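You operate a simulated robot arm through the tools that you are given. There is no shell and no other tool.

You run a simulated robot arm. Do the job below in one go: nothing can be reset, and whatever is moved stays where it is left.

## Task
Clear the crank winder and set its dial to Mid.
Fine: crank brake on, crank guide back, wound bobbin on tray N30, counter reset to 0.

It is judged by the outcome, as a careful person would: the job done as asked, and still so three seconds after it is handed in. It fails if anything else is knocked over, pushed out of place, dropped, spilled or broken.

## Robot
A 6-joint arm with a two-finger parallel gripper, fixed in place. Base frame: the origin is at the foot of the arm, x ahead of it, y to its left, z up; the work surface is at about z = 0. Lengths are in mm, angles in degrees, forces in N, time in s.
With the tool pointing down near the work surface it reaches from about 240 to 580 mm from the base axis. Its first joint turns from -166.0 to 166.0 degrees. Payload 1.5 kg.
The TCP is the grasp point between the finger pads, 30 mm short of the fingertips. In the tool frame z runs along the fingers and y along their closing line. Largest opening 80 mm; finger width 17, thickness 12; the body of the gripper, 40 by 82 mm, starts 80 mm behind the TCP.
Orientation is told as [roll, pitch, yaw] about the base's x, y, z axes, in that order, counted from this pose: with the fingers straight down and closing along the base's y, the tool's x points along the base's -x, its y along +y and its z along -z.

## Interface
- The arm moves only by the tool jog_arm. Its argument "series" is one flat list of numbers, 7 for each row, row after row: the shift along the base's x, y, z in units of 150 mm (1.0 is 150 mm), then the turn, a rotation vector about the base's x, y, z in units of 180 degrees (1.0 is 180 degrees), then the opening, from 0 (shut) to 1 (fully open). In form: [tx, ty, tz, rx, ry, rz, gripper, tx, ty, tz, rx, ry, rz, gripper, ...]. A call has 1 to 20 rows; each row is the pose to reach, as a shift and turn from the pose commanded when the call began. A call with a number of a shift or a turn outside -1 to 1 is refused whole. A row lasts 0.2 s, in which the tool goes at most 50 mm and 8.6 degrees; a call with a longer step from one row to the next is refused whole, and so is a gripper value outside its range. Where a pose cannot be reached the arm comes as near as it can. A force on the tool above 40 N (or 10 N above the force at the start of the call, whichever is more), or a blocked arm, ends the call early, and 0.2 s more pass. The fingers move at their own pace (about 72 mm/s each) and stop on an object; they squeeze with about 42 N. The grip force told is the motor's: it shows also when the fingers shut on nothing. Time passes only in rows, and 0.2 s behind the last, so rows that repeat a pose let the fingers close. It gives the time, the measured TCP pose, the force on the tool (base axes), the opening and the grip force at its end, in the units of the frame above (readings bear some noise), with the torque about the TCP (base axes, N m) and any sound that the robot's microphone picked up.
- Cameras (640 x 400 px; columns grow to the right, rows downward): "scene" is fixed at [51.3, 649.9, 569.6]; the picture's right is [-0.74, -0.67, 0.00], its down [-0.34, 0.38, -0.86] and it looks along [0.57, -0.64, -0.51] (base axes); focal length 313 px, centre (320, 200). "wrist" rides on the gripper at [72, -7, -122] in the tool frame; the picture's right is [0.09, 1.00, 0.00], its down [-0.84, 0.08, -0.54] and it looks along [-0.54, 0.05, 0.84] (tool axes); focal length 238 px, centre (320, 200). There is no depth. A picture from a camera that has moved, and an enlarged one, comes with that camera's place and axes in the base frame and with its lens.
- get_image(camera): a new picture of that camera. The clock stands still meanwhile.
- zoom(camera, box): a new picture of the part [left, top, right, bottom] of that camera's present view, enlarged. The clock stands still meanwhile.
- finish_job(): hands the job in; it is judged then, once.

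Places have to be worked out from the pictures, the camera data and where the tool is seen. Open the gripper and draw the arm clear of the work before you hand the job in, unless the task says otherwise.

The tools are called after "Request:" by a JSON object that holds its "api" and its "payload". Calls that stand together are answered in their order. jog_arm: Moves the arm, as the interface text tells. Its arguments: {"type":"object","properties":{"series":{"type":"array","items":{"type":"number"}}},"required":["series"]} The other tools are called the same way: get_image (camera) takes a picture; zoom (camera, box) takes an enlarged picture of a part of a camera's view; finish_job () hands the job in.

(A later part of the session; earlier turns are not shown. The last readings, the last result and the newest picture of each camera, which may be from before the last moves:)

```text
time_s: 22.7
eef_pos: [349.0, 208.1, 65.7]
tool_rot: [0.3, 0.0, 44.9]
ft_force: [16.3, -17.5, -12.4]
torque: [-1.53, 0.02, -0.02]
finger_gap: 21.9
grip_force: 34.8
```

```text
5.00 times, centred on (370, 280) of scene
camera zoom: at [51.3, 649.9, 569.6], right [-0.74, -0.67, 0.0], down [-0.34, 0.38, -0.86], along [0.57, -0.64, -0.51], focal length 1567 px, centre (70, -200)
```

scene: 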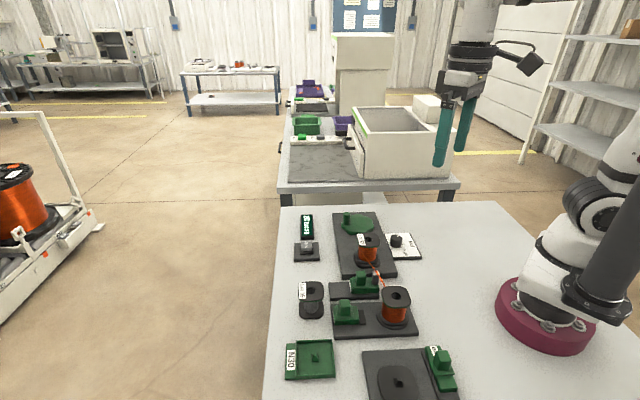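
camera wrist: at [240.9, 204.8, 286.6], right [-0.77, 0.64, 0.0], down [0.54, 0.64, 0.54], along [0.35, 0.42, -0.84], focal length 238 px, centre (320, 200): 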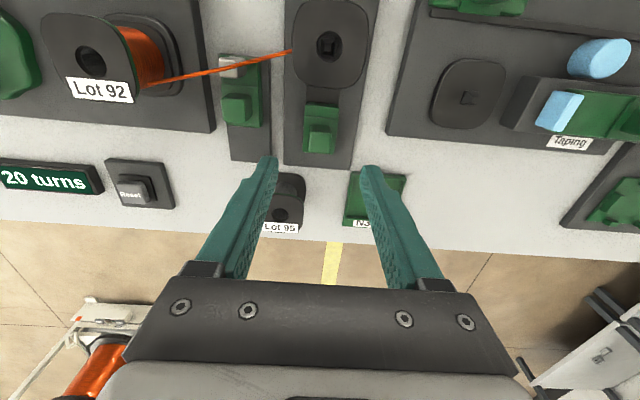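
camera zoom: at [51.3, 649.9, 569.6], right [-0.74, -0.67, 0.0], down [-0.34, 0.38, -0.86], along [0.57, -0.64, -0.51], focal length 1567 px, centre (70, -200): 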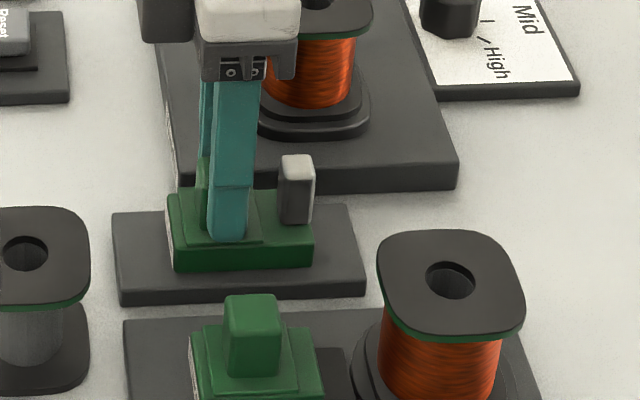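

It's about halfway along, so I'll keep going with a small side correction.

Request:
{"api": "jog_arm", "payload": {"series": [0.018, 0.004, -0.004, 0, 0, 0, 0.1, 0.029, 0.015, -0.004, 0, 0, 0, 0.1, 0.04, 0.026, -0.004, 0, 0, 0, 0.1, 0.051, 0.037, -0.004, 0, 0, 0, 0.1]}}

Request:
{"api": "zoom", "payload": {"camera": "scene", "box": [310, 240, 430, 320]}}

```text
time_s: 23.7
eef_pos: [357.1, 215.3, 66.7]
tool_rot: [0.5, 0.0, 44.9]
ft_force: [0.7, -3.2, -3.3]
torque: [-0.21, -1.04, 0.15]
finger_gap: 22.1
grip_force: 34.5
```

```text
5.00 times, centred on (370, 280) of scene
camera zoom: at [51.3, 649.9, 569.6], right [-0.74, -0.67, 0.0], down [-0.34, 0.38, -0.86], along [0.57, -0.64, -0.51], focal length 1567 px, centre (70, -200)
```

zoom: 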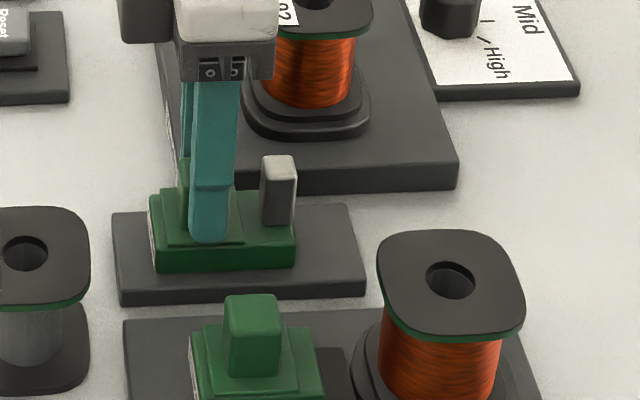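

Request:
{"api": "jog_arm", "payload": {"series": [0.011, 0.011, 0, 0, 0, 0, 0.1, 0.022, 0.022, 0, 0, 0, 0, 0.1, 0.033, 0.033, 0, 0, 0, 0, 0.1, 0.044, 0.044, 0, 0, 0, 0, 0.1]}}

Request:
{"api": "zoom", "payload": {"camera": "scene", "box": [310, 240, 430, 320]}}

```text
time_s: 24.5
eef_pos: [362.9, 221.9, 66.5]
tool_rot: [0.5, -0.2, 44.8]
ft_force: [-1.5, 3.6, 4.4]
torque: [-0.71, -0.38, -0.07]
finger_gap: 22.1
grip_force: 34.5
stopped in row 4: the force on the tool passed its limit at 42 N (the readings are from after the stop); the commanded pose is now the measured one
```

```text
5.00 times, centred on (370, 280) of scene
camera zoom: at [51.3, 649.9, 569.6], right [-0.74, -0.67, 0.0], down [-0.34, 0.38, -0.86], along [0.57, -0.64, -0.51], focal length 1567 px, centre (70, -200)
```

zoom: 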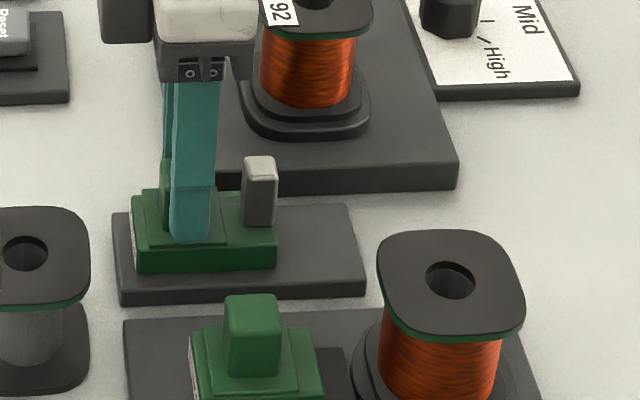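

That's about 41 mm of travel, possibly the stop. One more gentle try will show whether it's at the end.

Request:
{"api": "jog_arm", "payload": {"series": [0.008, 0.008, 0, 0, 0, 0, 0.1, 0.016, 0.016, 0, 0, 0, 0, 0.1, 0.024, 0.024, 0, 0, 0, 0, 0.1]}}

Request:
{"api": "zoom", "payload": {"camera": "scene", "box": [310, 240, 430, 320]}}

```text
time_s: 25.3
eef_pos: [365.4, 224.0, 65.7]
tool_rot: [0.7, 0.0, 44.9]
ft_force: [-19.1, -11.6, 25.2]
torque: [-0.74, -0.3, 0.4]
finger_gap: 22.0
grip_force: 34.8
```

```text
5.00 times, centred on (370, 280) of scene
camera zoom: at [51.3, 649.9, 569.6], right [-0.74, -0.67, 0.0], down [-0.34, 0.38, -0.86], along [0.57, -0.64, -0.51], focal length 1567 px, centre (70, -200)
```

zoom: 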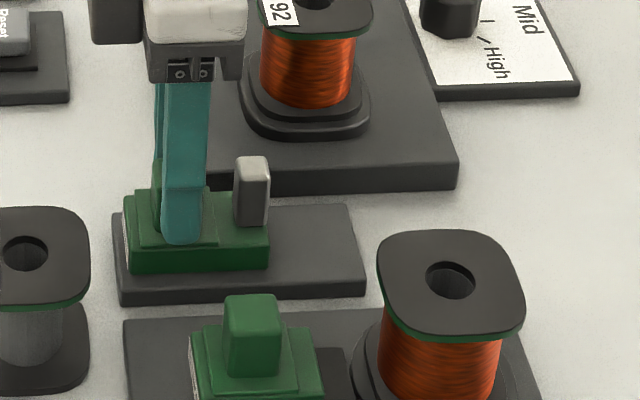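

It moved a bit more and resistance is building at about 22 N. I'll relieve the vertical load and try another 2–3 mm.

Request:
{"api": "jog_arm", "payload": {"series": [0.0, 0.0, 0.012, 0, 0, 0, 0.1, 0.008, 0.008, 0.012, 0, 0, 0, 0.1, 0.016, 0.016, 0.012, 0, 0, 0, 0.1]}}

Request:
{"api": "zoom", "payload": {"camera": "scene", "box": [310, 240, 430, 320]}}

```text
time_s: 26.1
eef_pos: [368.0, 226.9, 67.2]
tool_rot: [0.5, 0.1, 44.8]
ft_force: [-16.9, -26.1, -13.5]
torque: [-1.17, -0.15, 0.1]
finger_gap: 22.1
grip_force: 34.9
```

```text
5.00 times, centred on (370, 280) of scene
camera zoom: at [51.3, 649.9, 569.6], right [-0.74, -0.67, 0.0], down [-0.34, 0.38, -0.86], along [0.57, -0.64, -0.51], focal length 1567 px, centre (70, -200)
```

zoom: 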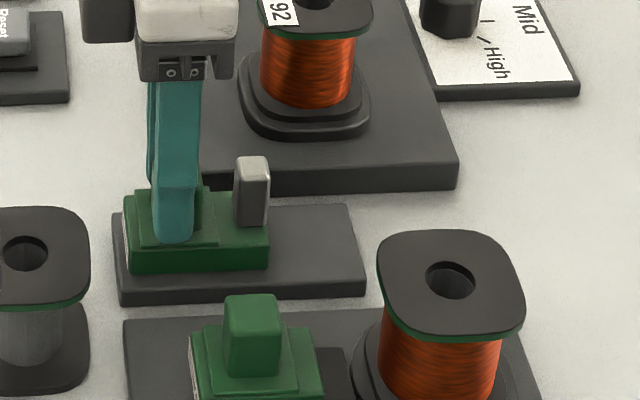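

The slide edge no longer moves while the force rises to 30 N, so the guide is at its back stop. I'll relax, open and lift.

Request:
{"api": "jog_arm", "payload": {"series": [-0.01, -0.01, 0, 0, 0, 0, 0.1, -0.01, -0.01, 0, 0, 0, 0, 0.4, -0.01, -0.01, 0, 0, 0, 0, 0.7, -0.01, -0.01, 0, 0, 0, 0, 0.7]}}

Request:
{"api": "jog_arm", "payload": {"series": [0, 0, 0.2, 0, 0, 0, 0.7, 0, 0, 0.5, 0, 0, 0, 0.7, 0, 0, 0.8, 0, 0, 0, 1, 0, 0, 0.8, 0, 0, 0, 1]}}

Request:
{"api": "zoom", "payload": {"camera": "scene", "box": [270, 200, 470, 325]}}

Request:
{"api": "get_image", "payload": {"camera": "wrist"}}

```text
time_s: 27.1
eef_pos: [368.3, 226.4, 69.1]
tool_rot: [0.5, -0.2, 44.9]
ft_force: [0.2, 0.0, -0.1]
torque: [0.01, -0.01, -0.02]
finger_gap: 56.2
grip_force: 0.0
```

```text
time_s: 28.1
eef_pos: [367.5, 225.1, 189.7]
tool_rot: [0.5, -0.1, 44.8]
ft_force: [-0.3, 0.5, 0.0]
torque: [0.02, 0.03, 0.02]
finger_gap: 80.1
grip_force: 0.1
```

```text
3.20 times, centred on (370, 262) of scene
camera zoom: at [51.3, 649.9, 569.6], right [-0.74, -0.67, 0.0], down [-0.34, 0.38, -0.86], along [0.57, -0.64, -0.51], focal length 1003 px, centre (160, 0)
```

zoom: 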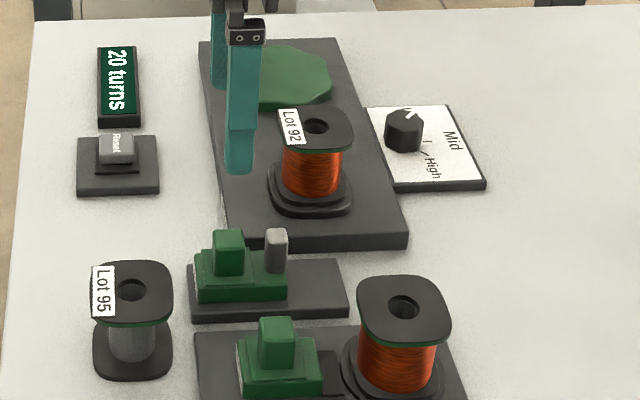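

```text
taken
camera wrist: at [322.7, 170.3, 311.6], right [-0.77, 0.64, 0.01], down [0.54, 0.64, 0.54], along [0.34, 0.42, -0.84], focal length 238 px, centre (320, 200)
```

wrist: 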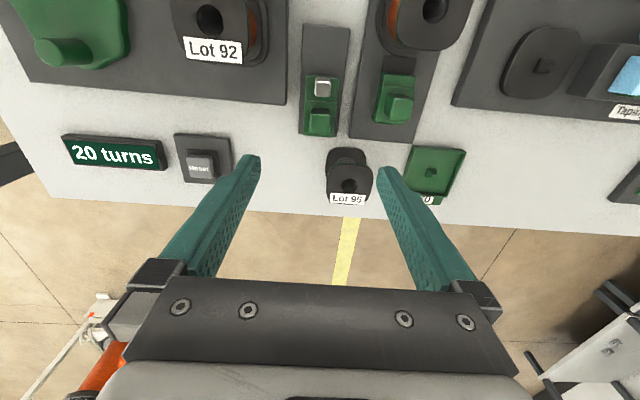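

Brake on and guide back both look right. Next is bobbin Lot 92 at roughly (380,105), so I'll move above it to refine the estimate.

Request:
{"api": "jog_arm", "payload": {"series": [0.02, -0.27, 0, -0.0025, 0, 0, 1, 0.05, -0.54, 0, -0.0025, 0, 0, 1, 0.08, -0.8, 0, -0.0025, 0, 0, 1, 0.08, -0.8, -0.13, -0.0025, 0, 0, 1]}}

Request:
{"api": "get_image", "payload": {"camera": "wrist"}}

Request:
{"api": "zoom", "payload": {"camera": "scene", "box": [320, 190, 440, 270]}}

```text
time_s: 29.1
eef_pos: [380.3, 105.7, 170.7]
tool_rot: [0.3, 0.3, 44.9]
ft_force: [-0.3, -0.8, 0.1]
torque: [-0.01, 0.03, -0.01]
finger_gap: 80.0
grip_force: 0.0
```

```text
taken
camera wrist: at [335.4, 50.4, 292.5], right [-0.77, 0.64, 0.0], down [0.54, 0.65, 0.54], along [0.34, 0.42, -0.84], focal length 238 px, centre (320, 200)
```

wrist: 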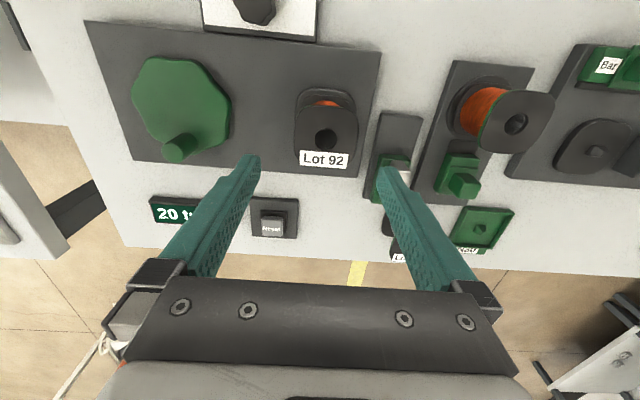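

```text
5.00 times, centred on (380, 230) of scene
camera zoom: at [51.3, 649.9, 569.6], right [-0.74, -0.67, 0.0], down [-0.34, 0.38, -0.86], along [0.57, -0.64, -0.51], focal length 1567 px, centre (20, 50)
```

zoom: 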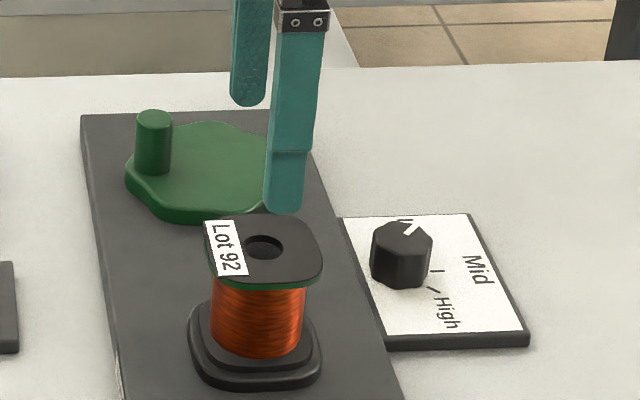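

Request:
{"api": "zoom", "payload": {"camera": "wrist", "box": [270, 80, 380, 180]}}

Request:
{"api": "zoom", "payload": {"camera": "scene", "box": [340, 225, 400, 265]}}

```text
4.00 times, centred on (325, 130) of wrist
camera zoom: at [335.4, 50.4, 292.5], right [-0.77, 0.64, 0.0], down [0.54, 0.65, 0.54], along [0.34, 0.42, -0.84], focal length 953 px, centre (300, 480)
```

zoom: 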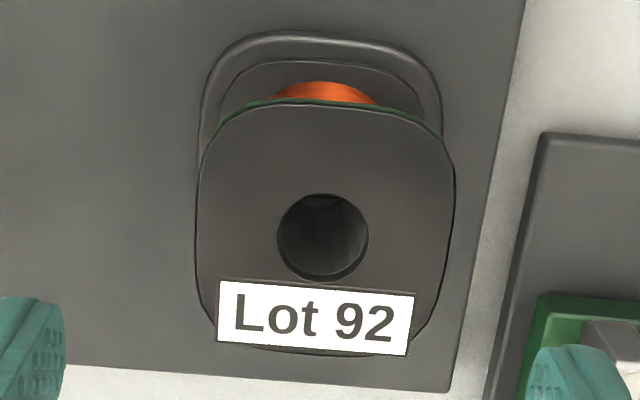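

```text
10.00 times, centred on (370, 245) of scene
camera zoom: at [51.3, 649.9, 569.6], right [-0.74, -0.67, 0.0], down [-0.34, 0.38, -0.86], along [0.57, -0.64, -0.51], focal length 3133 px, centre (-180, -250)
```

zoom: 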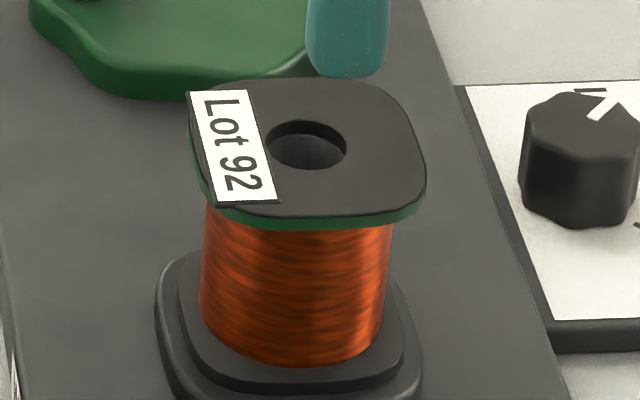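

Hole centre is about 4.7 mm to +w and 2 mm to -u of my axis. The flange is about 58 mm wide, leaving roughly 11 mm per side. I'll correct and lower to just above the flange to verify.

Request:
{"api": "jog_arm", "payload": {"series": [-0.025, 0.008, -0.1, 0, 0, 0, 1, -0.025, 0.008, -0.25, 0, 0, 0, 1, -0.025, 0.008, -0.36, 0, 0, 0, 1]}}

Request:
{"api": "zoom", "payload": {"camera": "wrist", "box": [220, 80, 420, 210]}}

Request:
{"api": "zoom", "payload": {"camera": "scene", "box": [330, 210, 410, 265]}}

```text
time_s: 29.9
eef_pos: [374.8, 108.0, 115.2]
tool_rot: [0.2, 0.2, 44.8]
ft_force: [0.8, 0.2, 0.6]
torque: [0.0, 0.03, -0.01]
finger_gap: 80.0
grip_force: 0.0
```

```text
3.08 times, centred on (320, 145) of wrist
camera zoom: at [328.9, 53.1, 236.6], right [-0.77, 0.64, 0.0], down [0.54, 0.64, 0.54], along [0.34, 0.42, -0.84], focal length 733 px, centre (320, 369)
```

zoom: 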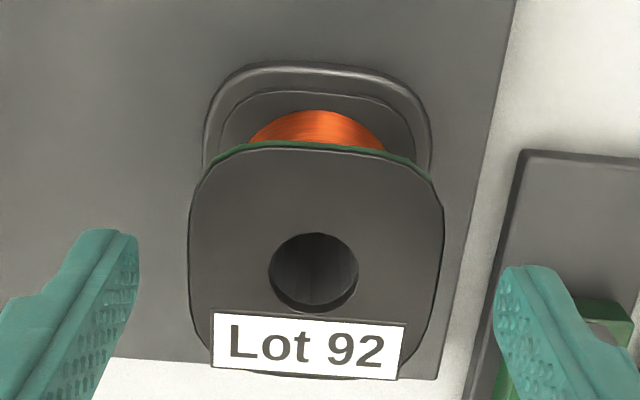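

```text
7.27 times, centred on (370, 238) of scene
camera zoom: at [51.3, 649.9, 569.6], right [-0.74, -0.67, 0.0], down [-0.34, 0.38, -0.86], along [0.57, -0.64, -0.51], focal length 2279 px, centre (-44, -73)
```

zoom: 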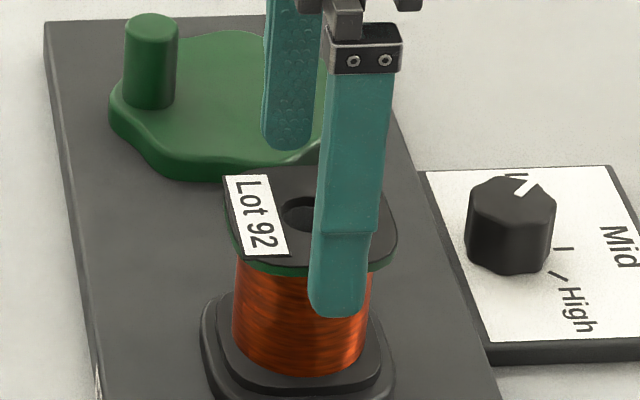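

Alignment is within about 2 mm. I'll shift 1.5 mm to -w, descend to z≈76 (fingertips ≈46, above the bottom flange) and close on the top flange.

Request:
{"api": "jog_arm", "payload": {"series": [0.0075, -0.0075, -0.08, 0, 0, 0, 1, 0.0075, -0.0075, -0.18, 0, 0, 0, 1, 0.0075, -0.0075, -0.26, 0, 0, 0, 1, 0.0075, -0.0075, -0.26, 0, 0, 0, 0.8, 0.0075, -0.0075, -0.26, 0, 0, 0, 0.6, 0.0075, -0.0075, -0.26, 0, 0, 0, 0.55, 0.0075, -0.0075, -0.26, 0, 0, 0, 0.55]}}

Request:
{"api": "zoom", "payload": {"camera": "wrist", "box": [220, 80, 420, 210]}}

Request:
{"api": "zoom", "payload": {"camera": "scene", "box": [330, 210, 410, 265]}}

```text
time_s: 31.5
eef_pos: [376.4, 106.8, 76.1]
tool_rot: [0.2, 0.2, 44.8]
ft_force: [-0.4, -0.8, 0.5]
torque: [0.01, 0.01, 0.02]
finger_gap: 55.2
grip_force: 41.5
```

```text
3.08 times, centred on (320, 145) of wrist
camera zoom: at [331.0, 51.9, 197.7], right [-0.77, 0.64, 0.0], down [0.54, 0.64, 0.54], along [0.34, 0.42, -0.84], focal length 733 px, centre (320, 369)
```

zoom: 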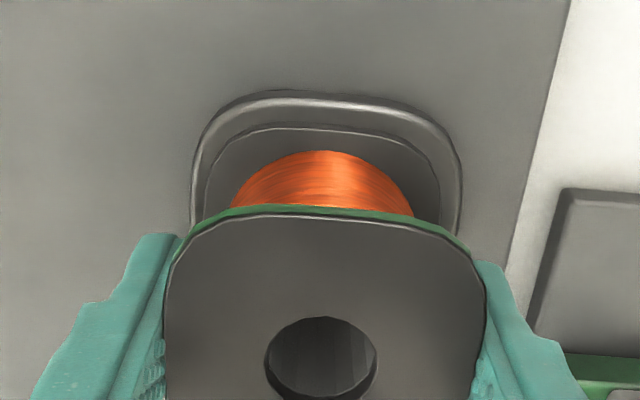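

```text
7.27 times, centred on (370, 238) of scene
camera zoom: at [51.3, 649.9, 569.6], right [-0.74, -0.67, 0.0], down [-0.34, 0.38, -0.86], along [0.57, -0.64, -0.51], focal length 2279 px, centre (-44, -73)
```

zoom: 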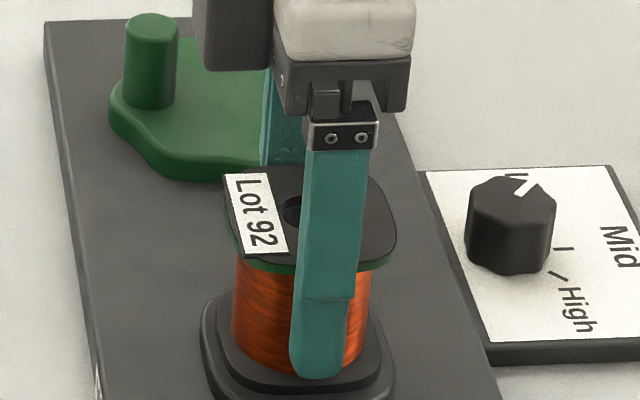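

Firm grip on the flange (gap 55.2 mm, 41.5 N) with negligible side load. I'll lift slowly and check that the bobbin comes free.

Request:
{"api": "jog_arm", "payload": {"series": [0, 0, 0.03, 0, 0, 0, 0.55, 0, 0, 0.08, 0, 0, 0, 0.55, 0, 0, 0.14, 0, 0, 0, 0.55, 0, 0, 0.2, 0, 0, 0, 0.55]}}

Request:
{"api": "zoom", "payload": {"camera": "scene", "box": [330, 200, 410, 265]}}

```text
time_s: 32.5
eef_pos: [376.5, 105.8, 105.2]
tool_rot: [0.3, 0.2, 44.8]
ft_force: [-0.5, -0.5, -2.4]
torque: [0.01, 0.0, -0.03]
finger_gap: 55.6
grip_force: 29.9
```

```text
6.15 times, centred on (370, 232) of scene
camera zoom: at [51.3, 649.9, 569.6], right [-0.74, -0.67, 0.0], down [-0.34, 0.38, -0.86], along [0.57, -0.64, -0.51], focal length 1928 px, centre (12, 0)
```

zoom: 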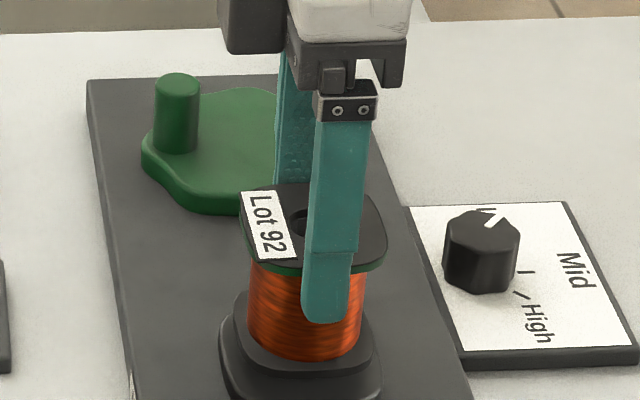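

The gripper rose 29 mm but the bobbin seems to have risen only about 8 mm, so it may have slipped in the pads. I'll look closely before moving again.

Request:
{"api": "get_image", "payload": {"camera": "wrist"}}

Request:
{"api": "zoom", "payload": {"camera": "scene", "box": [345, 220, 395, 265]}}

```text
taken
camera wrist: at [330.6, 51.7, 228.0], right [-0.77, 0.64, 0.0], down [0.54, 0.64, 0.54], along [0.34, 0.42, -0.84], focal length 238 px, centre (320, 200)
```

wrist: 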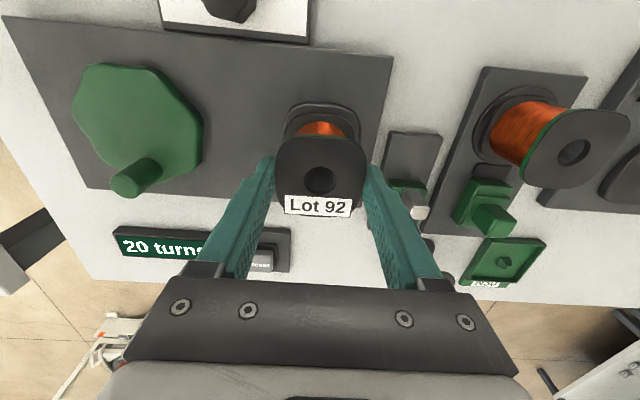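

```text
8.89 times, centred on (370, 242) of scene
camera zoom: at [51.3, 649.9, 569.6], right [-0.74, -0.67, 0.0], down [-0.34, 0.38, -0.86], along [0.57, -0.64, -0.51], focal length 2785 px, centre (-124, -178)
```

zoom: 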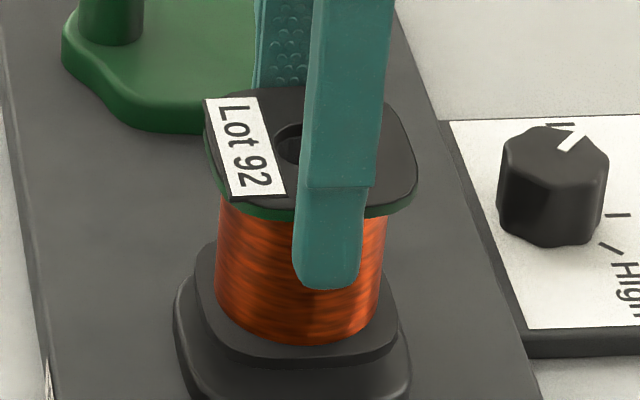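

The bobbin has come up a little and the flange now sits about 10 mm below the TCP in the pads. I'll lift just a few mm very slowly and see whether it follows.

Request:
{"api": "jog_arm", "payload": {"series": [0, 0, 0.007, 0, 0, 0, 0.5, 0, 0, 0.014, 0, 0, 0, 0.5, 0, 0, 0.021, 0, 0, 0, 0.5, 0, 0, 0.028, 0, 0, 0, 0.5, 0, 0, 0.028, 0, 0, 0, 0.5]}}

Request:
{"api": "zoom", "payload": {"camera": "scene", "box": [345, 220, 395, 265]}}

```text
time_s: 33.7
eef_pos: [376.9, 105.8, 110.9]
tool_rot: [0.3, 0.2, 44.9]
ft_force: [-0.3, -0.2, -2.2]
torque: [0.0, 0.0, 0.03]
finger_gap: 55.1
grip_force: 42.1
```

```text
8.89 times, centred on (370, 242) of scene
camera zoom: at [51.3, 649.9, 569.6], right [-0.74, -0.67, 0.0], down [-0.34, 0.38, -0.86], along [0.57, -0.64, -0.51], focal length 2785 px, centre (-124, -178)
```

zoom: 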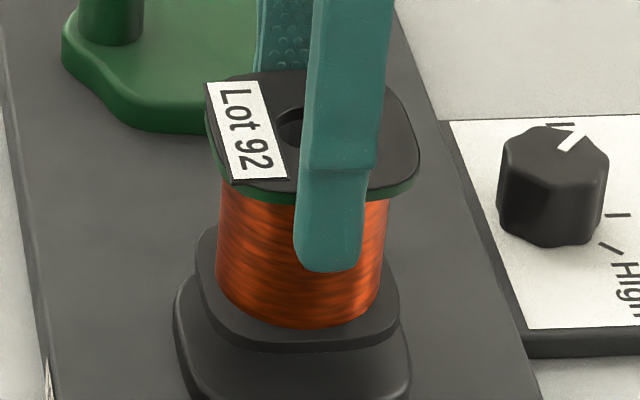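

It follows the gripper now (5.5 mm up, load 2.2 N, grip 42 N). I'll lift slowly to carrying height while squeezing harder.

Request:
{"api": "jog_arm", "payload": {"series": [0, 0, 0.02, 0, 0, 0, 0.3, 0, 0, 0.06, 0, 0, 0, 0.3, 0, 0, 0.11, 0, 0, 0, 0.3, 0, 0, 0.17, 0, 0, 0, 0.3, 0, 0, 0.23, 0, 0, 0, 0.3, 0, 0, 0.29, 0, 0, 0, 0.3, 0, 0, 0.35, 0, 0, 0, 0.3, 0, 0, 0.4, 0, 0, 0, 0.3, 0, 0, 0.44, 0, 0, 0, 0.3]}}

Request:
{"api": "zoom", "payload": {"camera": "scene", "box": [330, 180, 420, 260]}}

Request:
{"api": "get_image", "payload": {"camera": "wrist"}}

```text
time_s: 35.7
eef_pos: [375.0, 107.3, 176.0]
tool_rot: [0.3, 0.2, 44.9]
ft_force: [0.5, 0.2, -2.2]
torque: [-0.01, 0.01, -0.02]
finger_gap: 55.0
grip_force: 42.2
```

```text
5.00 times, centred on (375, 220) of scene
camera zoom: at [51.3, 649.9, 569.6], right [-0.74, -0.67, 0.0], down [-0.34, 0.38, -0.86], along [0.57, -0.64, -0.51], focal length 1567 px, centre (45, 100)
```

zoom: 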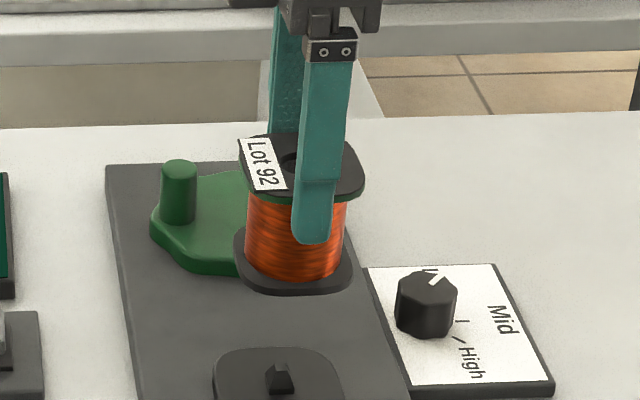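

```text
taken
camera wrist: at [330.6, 51.5, 297.7], right [-0.77, 0.64, 0.0], down [0.54, 0.65, 0.54], along [0.34, 0.42, -0.84], focal length 238 px, centre (320, 200)
```

wrist: 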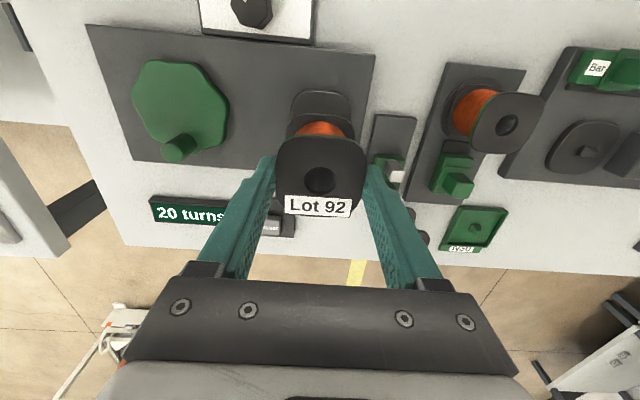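

The bobbin hangs straight and is clear of the chuck. I'll carry it at this height toward tray N30 at moderate speed.

Request:
{"api": "jog_arm", "payload": {"series": [-0.02, 0.08, 0, 0, 0, 0, 0.3, -0.06, 0.22, 0, 0, 0, 0, 0.3, -0.1, 0.37, 0, 0, 0, 0, 0.3, -0.14, 0.52, 0, 0, 0, 0, 0.3, -0.18, 0.67, 0, 0, 0, 0, 0.3, -0.22, 0.82, 0, 0, 0, 0, 0.3, -0.255, 0.945, 0, 0, 0, 0, 0.3]}}

Request:
{"api": "jog_arm", "payload": {"series": [-0.03, 0.12, 0, 0, 0, 0, 0.3, -0.07, 0.27, 0, 0, 0, 0, 0.3, -0.11, 0.42, 0, 0, 0, 0, 0.3, -0.15, 0.57, 0, 0, 0, 0, 0.3, -0.19, 0.72, 0, 0, 0, 0, 0.3, -0.23, 0.85, 0, 0, 0, 0, 0.3, -0.245, 0.92, 0, 0, 0, 0, 0.3]}}

Request:
{"api": "get_image", "payload": {"camera": "wrist"}}

Request:
{"api": "get_image", "payload": {"camera": "scene"}}

```text
time_s: 37.3
eef_pos: [339.0, 245.7, 175.5]
tool_rot: [0.2, 0.2, 44.8]
ft_force: [-0.9, 0.9, -2.1]
torque: [0.01, -0.02, -0.01]
finger_gap: 55.2
grip_force: 41.2
```

```text
time_s: 38.9
eef_pos: [302.9, 386.1, 174.1]
tool_rot: [0.2, 0.3, 44.9]
ft_force: [1.4, 0.4, -3.4]
torque: [-0.01, 0.03, -0.04]
finger_gap: 55.0
grip_force: 42.5
```

```text
taken
camera wrist: at [257.2, 331.7, 297.1], right [-0.77, 0.64, 0.0], down [0.54, 0.64, 0.54], along [0.34, 0.42, -0.84], focal length 238 px, centre (320, 200)
```

wrist: 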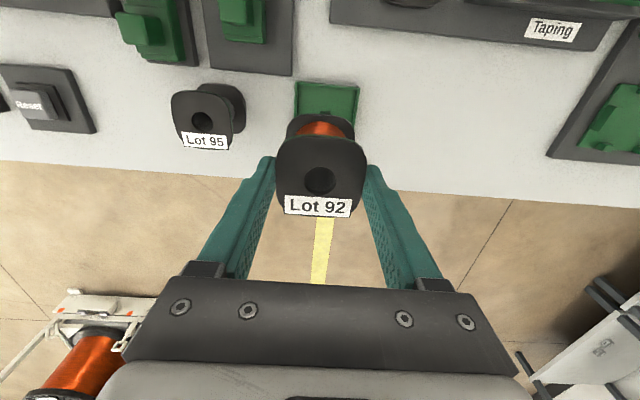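

```text
taken
```

scene: 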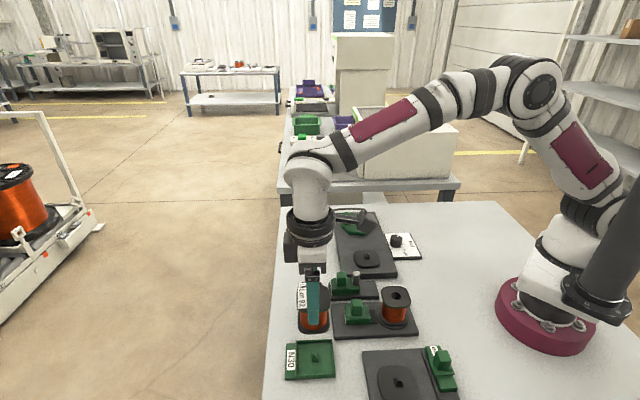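

The bobbin is over the tray region. I'll measure bobbin-to-tray alignment in both views.

Request:
{"api": "zoom", "payload": {"camera": "wrist", "box": [260, 70, 380, 220]}}

Request:
{"api": "zoom", "payload": {"camera": "scene", "box": [270, 270, 360, 390]}}

```text
2.67 times, centred on (320, 145) of wrist
camera zoom: at [257.2, 331.7, 297.1], right [-0.77, 0.64, 0.0], down [0.54, 0.64, 0.54], along [0.34, 0.42, -0.84], focal length 636 px, centre (320, 347)
```

zoom: 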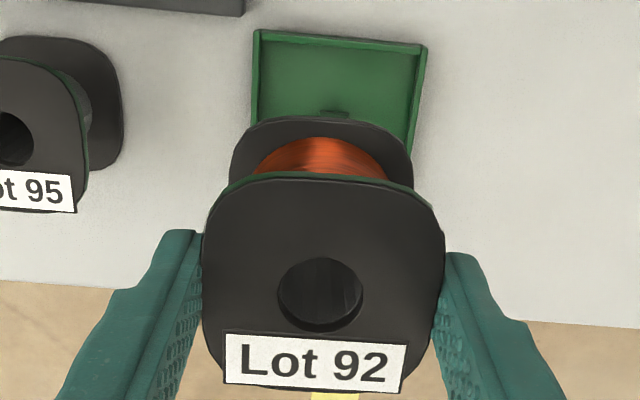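

```text
3.33 times, centred on (315, 330) of scene
camera zoom: at [51.3, 649.9, 569.6], right [-0.74, -0.67, 0.0], down [-0.34, 0.38, -0.86], along [0.57, -0.64, -0.51], focal length 1044 px, centre (337, -233)
```

zoom: 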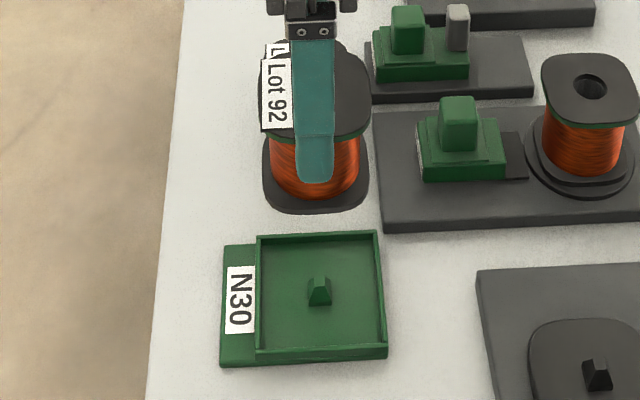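

I estimate a required shift of about +6 mm in w and -1.8 mm in u. I'll apply it, lower partway to z≈105 and re-check.

Request:
{"api": "jog_arm", "payload": {"series": [-0.018, 0.01, -0.05, 0, 0, 0, 0.3, -0.037, 0.02, -0.15, 0, 0, 0, 0.3, -0.037, 0.02, -0.25, 0, 0, 0, 0.3, -0.037, 0.02, -0.35, 0, 0, 0, 0.3, -0.037, 0.02, -0.45, 0, 0, 0, 0.3]}}

Request:
{"api": "zoom", "payload": {"camera": "wrist", "box": [260, 70, 380, 220]}}

Request:
{"api": "zoom", "payload": {"camera": "scene", "box": [270, 290, 360, 390]}}

```text
time_s: 40.1
eef_pos: [295.5, 390.3, 108.4]
tool_rot: [0.3, 0.3, 44.8]
ft_force: [-0.3, -0.3, -3.2]
torque: [0.02, -0.02, -0.02]
finger_gap: 55.1
grip_force: 41.9
```

```text
2.67 times, centred on (320, 145) of wrist
camera zoom: at [250.4, 334.7, 231.3], right [-0.77, 0.64, 0.0], down [0.54, 0.64, 0.54], along [0.34, 0.42, -0.84], focal length 636 px, centre (320, 347)
```

zoom: 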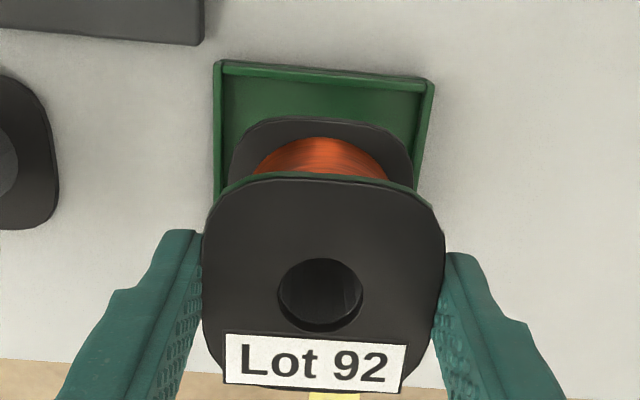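

```text
4.00 times, centred on (315, 340) of scene
camera zoom: at [51.3, 649.9, 569.6], right [-0.74, -0.67, 0.0], down [-0.34, 0.38, -0.86], along [0.57, -0.64, -0.51], focal length 1253 px, centre (340, -360)
```

zoom: 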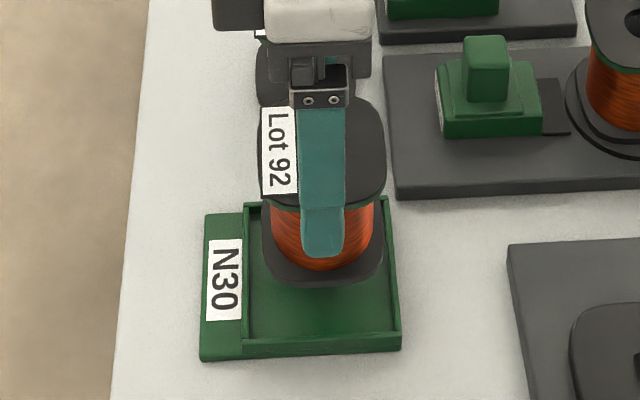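

Scene and wrist agree the bobbin should shift about +2.5 mm in u and -2.4 mm in w. I'll apply that, go slightly lower and check again.

Request:
{"api": "jog_arm", "payload": {"series": [0.012, 0, 0, 0, 0, 0, 0.3, 0.023, 0, -0.04, 0, 0, 0, 0.3, 0.023, 0, -0.08, 0, 0, 0, 0.3]}}

Request:
{"api": "zoom", "payload": {"camera": "wrist", "box": [260, 70, 380, 220]}}

Request:
{"api": "zoom", "payload": {"camera": "scene", "box": [280, 310, 350, 388]}}

```text
time_s: 40.9
eef_pos: [300.0, 389.5, 97.1]
tool_rot: [0.2, 0.2, 44.8]
ft_force: [1.2, 0.0, -2.5]
torque: [0.05, 0.0, 0.01]
finger_gap: 55.4
grip_force: 42.0
```

```text
2.67 times, centred on (320, 145) of wrist
camera zoom: at [254.4, 334.0, 219.2], right [-0.77, 0.64, 0.0], down [0.54, 0.64, 0.54], along [0.34, 0.42, -0.84], focal length 636 px, centre (320, 347)
```

zoom: 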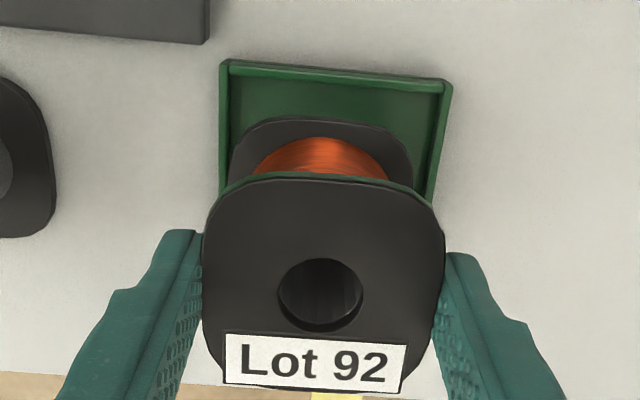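

```text
5.13 times, centred on (315, 349) of scene
camera zoom: at [51.3, 649.9, 569.6], right [-0.74, -0.67, 0.0], down [-0.34, 0.38, -0.86], along [0.57, -0.64, -0.51], focal length 1607 px, centre (346, -564)
```

zoom: 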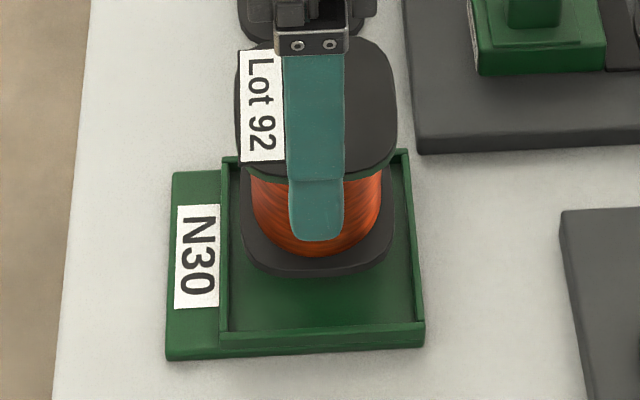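

Now within about 1.5 mm. I'll make a tiny correction (+1 mm w) and lower slowly onto the post, watching the force.

Request:
{"api": "jog_arm", "payload": {"series": [-0.002, 0.007, -0.03, 0, 0, 0, 0.3, -0.002, 0.007, -0.06, 0, 0, 0, 0.3, -0.002, 0.007, -0.08, 0, 0, 0, 0.3, -0.002, 0.007, -0.1, 0, 0, 0, 0.3]}}

Request:
{"api": "zoom", "payload": {"camera": "scene", "box": [280, 310, 350, 388]}}

Request:
{"api": "zoom", "payload": {"camera": "wrist", "box": [260, 70, 380, 220]}}

```text
time_s: 41.9
eef_pos: [299.6, 390.4, 81.1]
tool_rot: [0.2, 0.2, 44.8]
ft_force: [-0.3, -0.5, -1.1]
torque: [-0.05, 0.0, 0.03]
finger_gap: 55.3
grip_force: 42.2
```

```text
5.13 times, centred on (315, 349) of scene
camera zoom: at [51.3, 649.9, 569.6], right [-0.74, -0.67, 0.0], down [-0.34, 0.38, -0.86], along [0.57, -0.64, -0.51], focal length 1607 px, centre (346, -564)
```

zoom: 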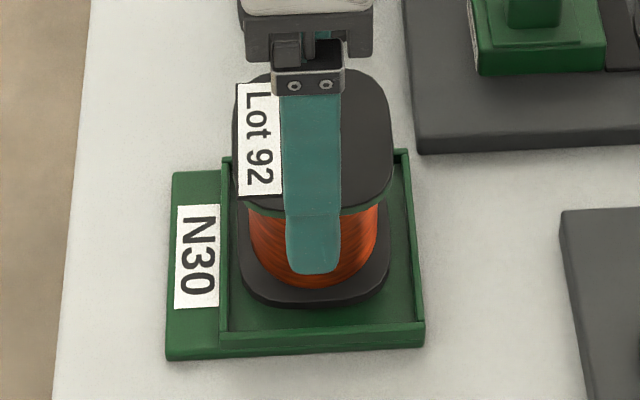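

```text
2.67 times, centred on (320, 145) of wrist
camera zoom: at [254.1, 335.9, 203.1], right [-0.77, 0.64, 0.0], down [0.54, 0.64, 0.54], along [0.34, 0.42, -0.84], focal length 636 px, centre (320, 347)
```

zoom: 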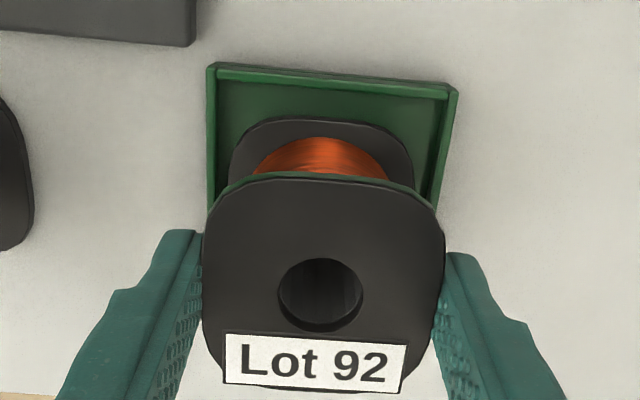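

w is good, and the scene shows the bobbin about 1.5 mm too far out in u. I'll correct and continue down in small steps.

Request:
{"api": "jog_arm", "payload": {"series": [-0.009, -0.005, 0, 0, 0, 0, 0.3, -0.009, -0.005, -0.015, 0, 0, 0, 0.3, -0.009, -0.005, -0.03, 0, 0, 0, 0.3, -0.009, -0.005, -0.045, 0, 0, 0, 0.3]}}

Request:
{"api": "zoom", "payload": {"camera": "scene", "box": [280, 310, 350, 388]}}

```text
time_s: 42.9
eef_pos: [297.7, 387.8, 74.8]
tool_rot: [0.2, 0.2, 44.8]
ft_force: [-0.7, 0.0, 2.3]
torque: [0.0, 0.14, 0.03]
finger_gap: 55.1
grip_force: 41.9
```

```text
5.13 times, centred on (315, 349) of scene
camera zoom: at [51.3, 649.9, 569.6], right [-0.74, -0.67, 0.0], down [-0.34, 0.38, -0.86], along [0.57, -0.64, -0.51], focal length 1607 px, centre (346, -564)
```

zoom: 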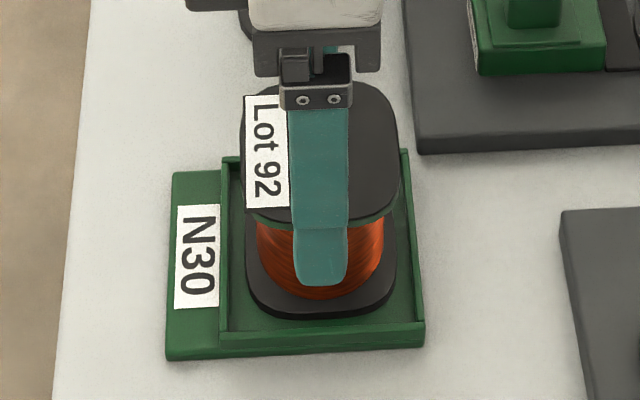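

Light contact has begun (about +5 N change), likely on the post taper, and u alignment is good. I'll keep lowering in 1.5 mm steps and watch the forces.

Request:
{"api": "jog_arm", "payload": {"series": [0, 0, -0.01, 0, 0, 0, 0.3, 0, 0, -0.02, 0, 0, 0, 0.3]}}

Request:
{"api": "zoom", "payload": {"camera": "wrist", "box": [260, 70, 380, 220]}}

Request:
{"api": "zoom", "payload": {"camera": "scene", "box": [280, 310, 350, 388]}}

```text
time_s: 43.5
eef_pos: [299.8, 388.8, 71.8]
tool_rot: [0.2, -0.1, 44.8]
ft_force: [-5.0, -4.0, 35.8]
torque: [-0.07, 0.16, 0.08]
finger_gap: 55.6
grip_force: 42.2
```

```text
2.67 times, centred on (320, 145) of wrist
camera zoom: at [252.9, 334.1, 193.6], right [-0.77, 0.64, 0.0], down [0.54, 0.64, 0.54], along [0.35, 0.42, -0.84], focal length 636 px, centre (320, 347)
```

zoom: 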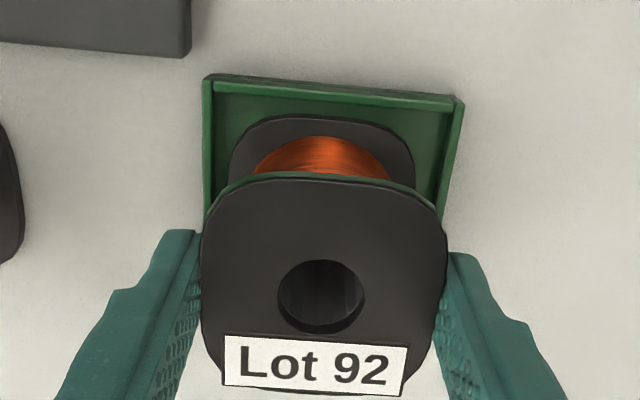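

```text
5.13 times, centred on (315, 349) of scene
camera zoom: at [51.3, 649.9, 569.6], right [-0.74, -0.67, 0.0], down [-0.34, 0.38, -0.86], along [0.57, -0.64, -0.51], focal length 1607 px, centre (346, -564)
```

zoom: 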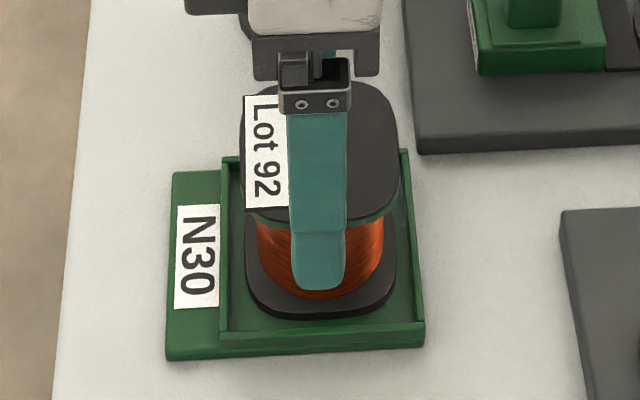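

Firm contact at +36 N and the bobbin no longer descends. The flange edge position shows the post is inside the hole, so it's at or very near the tray floor. I'll relieve the pressure and open slowly so it can settle.

Request:
{"api": "jog_arm", "payload": {"series": [0, 0, 0.014, 0, 0, 0, 0.3, 0, 0, 0.014, 0, 0, 0, 0.69, 0, 0, 0.014, 0, 0, 0, 0.72, 0, 0, 0.014, 0, 0, 0, 0.76, 0, 0, 0.014, 0, 0, 0, 0.8, 0, 0, 0.014, 0, 0, 0, 0.85, 0, 0, 0.014, 0, 0, 0, 0.85]}}

Request:
{"api": "zoom", "payload": {"camera": "scene", "box": [280, 310, 350, 388]}}

Request:
{"api": "zoom", "payload": {"camera": "wrist", "box": [240, 70, 400, 220]}}

```text
time_s: 45.1
eef_pos: [296.9, 388.4, 73.2]
tool_rot: [0.2, 0.2, 44.8]
ft_force: [0.0, 0.2, -0.2]
torque: [0.01, -0.01, 0.0]
finger_gap: 68.0
grip_force: 0.0
```

```text
5.13 times, centred on (315, 349) of scene
camera zoom: at [51.3, 649.9, 569.6], right [-0.74, -0.67, 0.0], down [-0.34, 0.38, -0.86], along [0.57, -0.64, -0.51], focal length 1607 px, centre (346, -564)
```

zoom: 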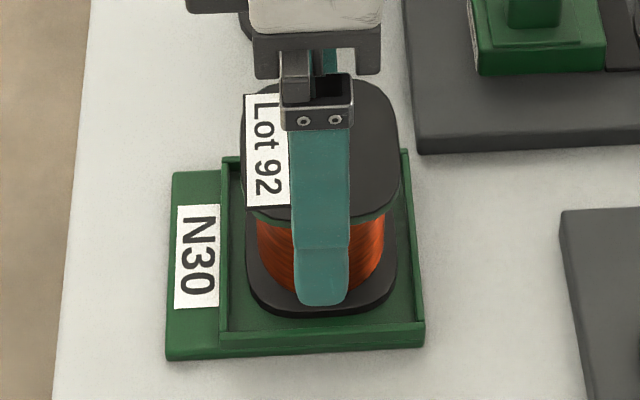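

```text
2.67 times, centred on (320, 145) of wrist
camera zoom: at [252.8, 333.8, 194.4], right [-0.77, 0.64, 0.0], down [0.54, 0.64, 0.54], along [0.34, 0.42, -0.84], focal length 636 px, centre (320, 347)
```

zoom: 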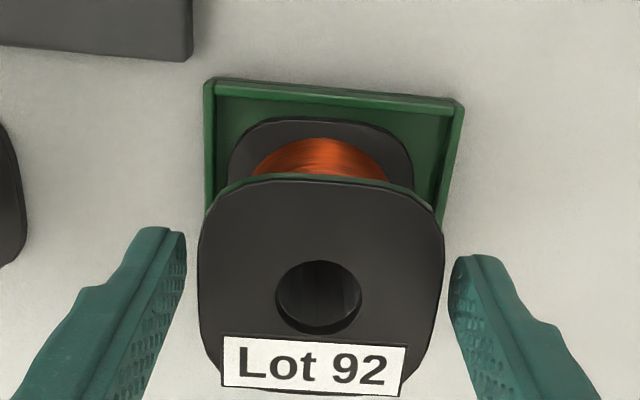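

The bobbin stands upright by itself. I'll open fully, lift straight clear, and inspect how it sits.

Request:
{"api": "jog_arm", "payload": {"series": [0, 0, 0, 0, 0, 0, 1, 0, 0, 0, 0, 0, 0, 1, 0, 0, 0.1, 0, 0, 0, 1, 0, 0, 0.3, 0, 0, 0, 1, 0, 0, 0.6, 0, 0, 0, 1, -0.1, -0.2, 0.8, 0, 0, 0, 1, -0.2, -0.4, 0.8, 0, 0, 0, 1]}}

Request:
{"api": "zoom", "payload": {"camera": "scene", "box": [280, 310, 350, 388]}}

Request:
{"api": "get_image", "payload": {"camera": "wrist"}}

```text
time_s: 46.7
eef_pos: [270.2, 327.8, 193.8]
tool_rot: [0.2, 0.3, 44.8]
ft_force: [0.6, -0.6, -1.5]
torque: [0.01, 0.02, 0.02]
finger_gap: 80.2
grip_force: 0.1
```

```text
5.13 times, centred on (315, 349) of scene
camera zoom: at [51.3, 649.9, 569.6], right [-0.74, -0.67, 0.0], down [-0.34, 0.38, -0.86], along [0.57, -0.64, -0.51], focal length 1607 px, centre (346, -564)
```

zoom: 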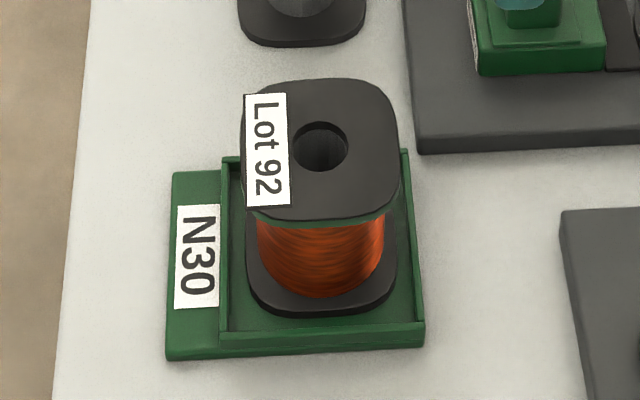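

```text
taken
camera wrist: at [225.1, 273.5, 316.0], right [-0.77, 0.64, 0.0], down [0.54, 0.64, 0.54], along [0.34, 0.42, -0.84], focal length 238 px, centre (320, 200)
```

wrist: 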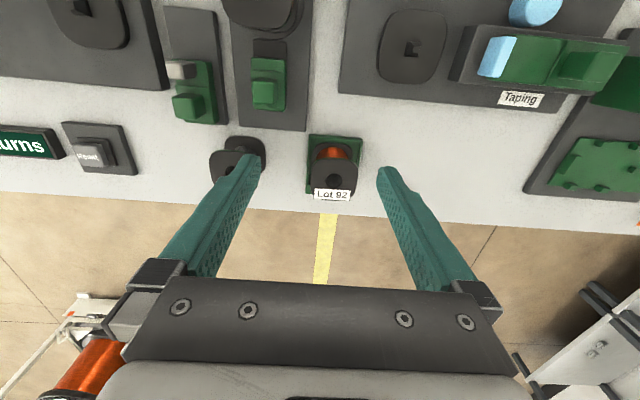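

The bobbin is in tray N30, upright. I'll zoom in closely to judge whether it's fully down on the floor.

Request:
{"api": "zoom", "payload": {"camera": "scene", "box": [295, 325, 340, 388]}}

Request:
{"api": "zoom", "payload": {"camera": "wrist", "box": [290, 110, 380, 210]}}

Request:
{"api": "zoom", "payload": {"camera": "scene", "box": [290, 275, 340, 325]}}

```text
6.35 times, centred on (318, 356) of scene
camera zoom: at [51.3, 649.9, 569.6], right [-0.74, -0.67, 0.0], down [-0.34, 0.38, -0.86], along [0.57, -0.64, -0.51], focal length 1989 px, centre (336, -794)
```

zoom: 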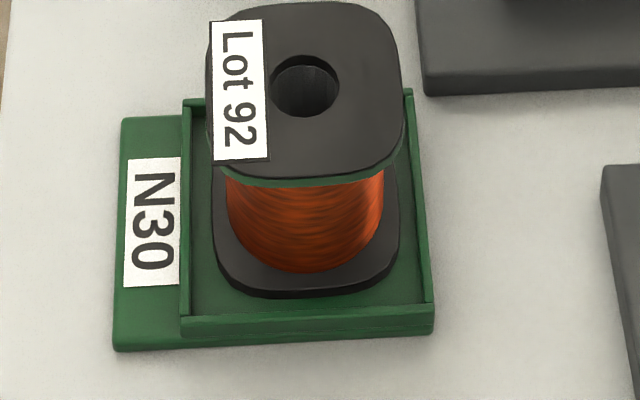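

```text
4.00 times, centred on (335, 160) of wrist
camera zoom: at [225.1, 273.5, 316.0], right [-0.77, 0.64, 0.0], down [0.54, 0.64, 0.54], along [0.34, 0.42, -0.84], focal length 953 px, centre (260, 360)
```

zoom: 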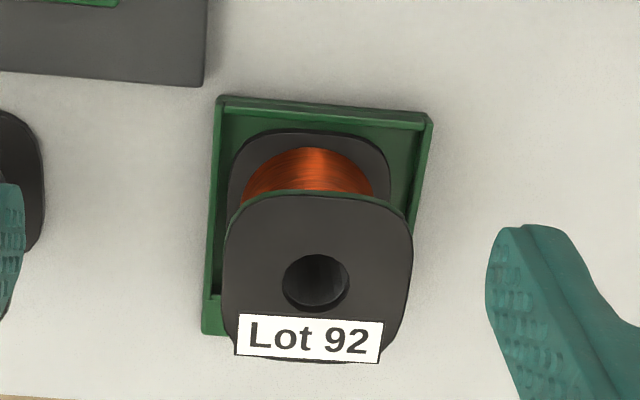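

```text
8.00 times, centred on (315, 300) of scene
camera zoom: at [51.3, 649.9, 569.6], right [-0.74, -0.67, 0.0], down [-0.34, 0.38, -0.86], along [0.57, -0.64, -0.51], focal length 2507 px, centre (360, -600)
```

zoom: 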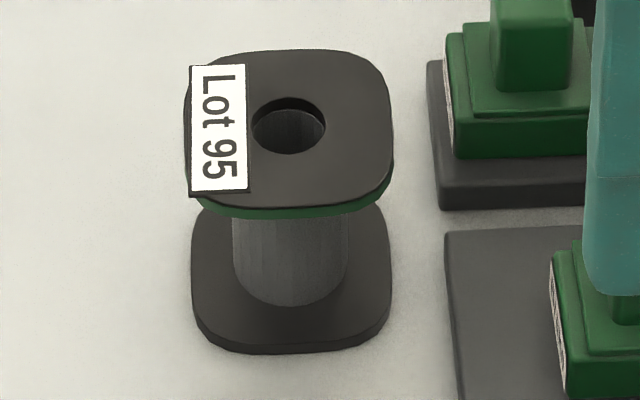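

The bobbin looks level but perhaps 2–3 mm off-centre in w, so it may be resting slightly up on the tapered post. I'll put the wrist camera directly above it to see the post through the hole.

Request:
{"api": "jog_arm", "payload": {"series": [0.12, 0.2, 0.05, 0, 0, 0, 1, 0.25, 0.4, 0.1, 0, 0, 0, 1, 0.37, 0.58, 0.1, 0, 0, 0, 1, 0.48, 0.75, 0.1, 0, 0, 0, 1]}}

Request:
{"api": "get_image", "payload": {"camera": "wrist"}}

```text
time_s: 47.7
eef_pos: [338.7, 441.5, 206.8]
tool_rot: [0.2, 0.3, 44.6]
ft_force: [1.4, 0.9, -0.3]
torque: [0.0, -0.02, 0.01]
finger_gap: 79.9
grip_force: 0.0
```

```text
taken
camera wrist: at [295.0, 386.6, 329.6], right [-0.77, 0.64, 0.0], down [0.54, 0.65, 0.54], along [0.34, 0.41, -0.84], focal length 238 px, centre (320, 200)
```

wrist: 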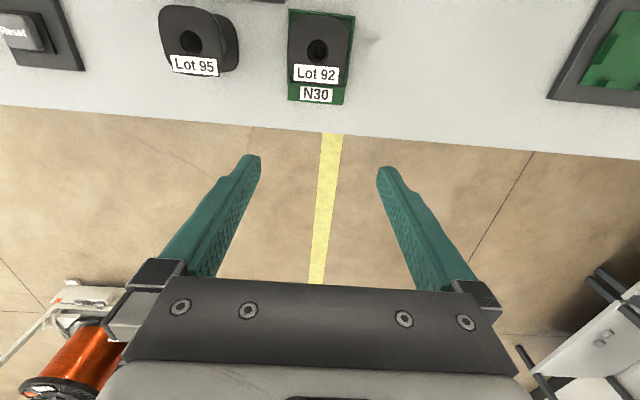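

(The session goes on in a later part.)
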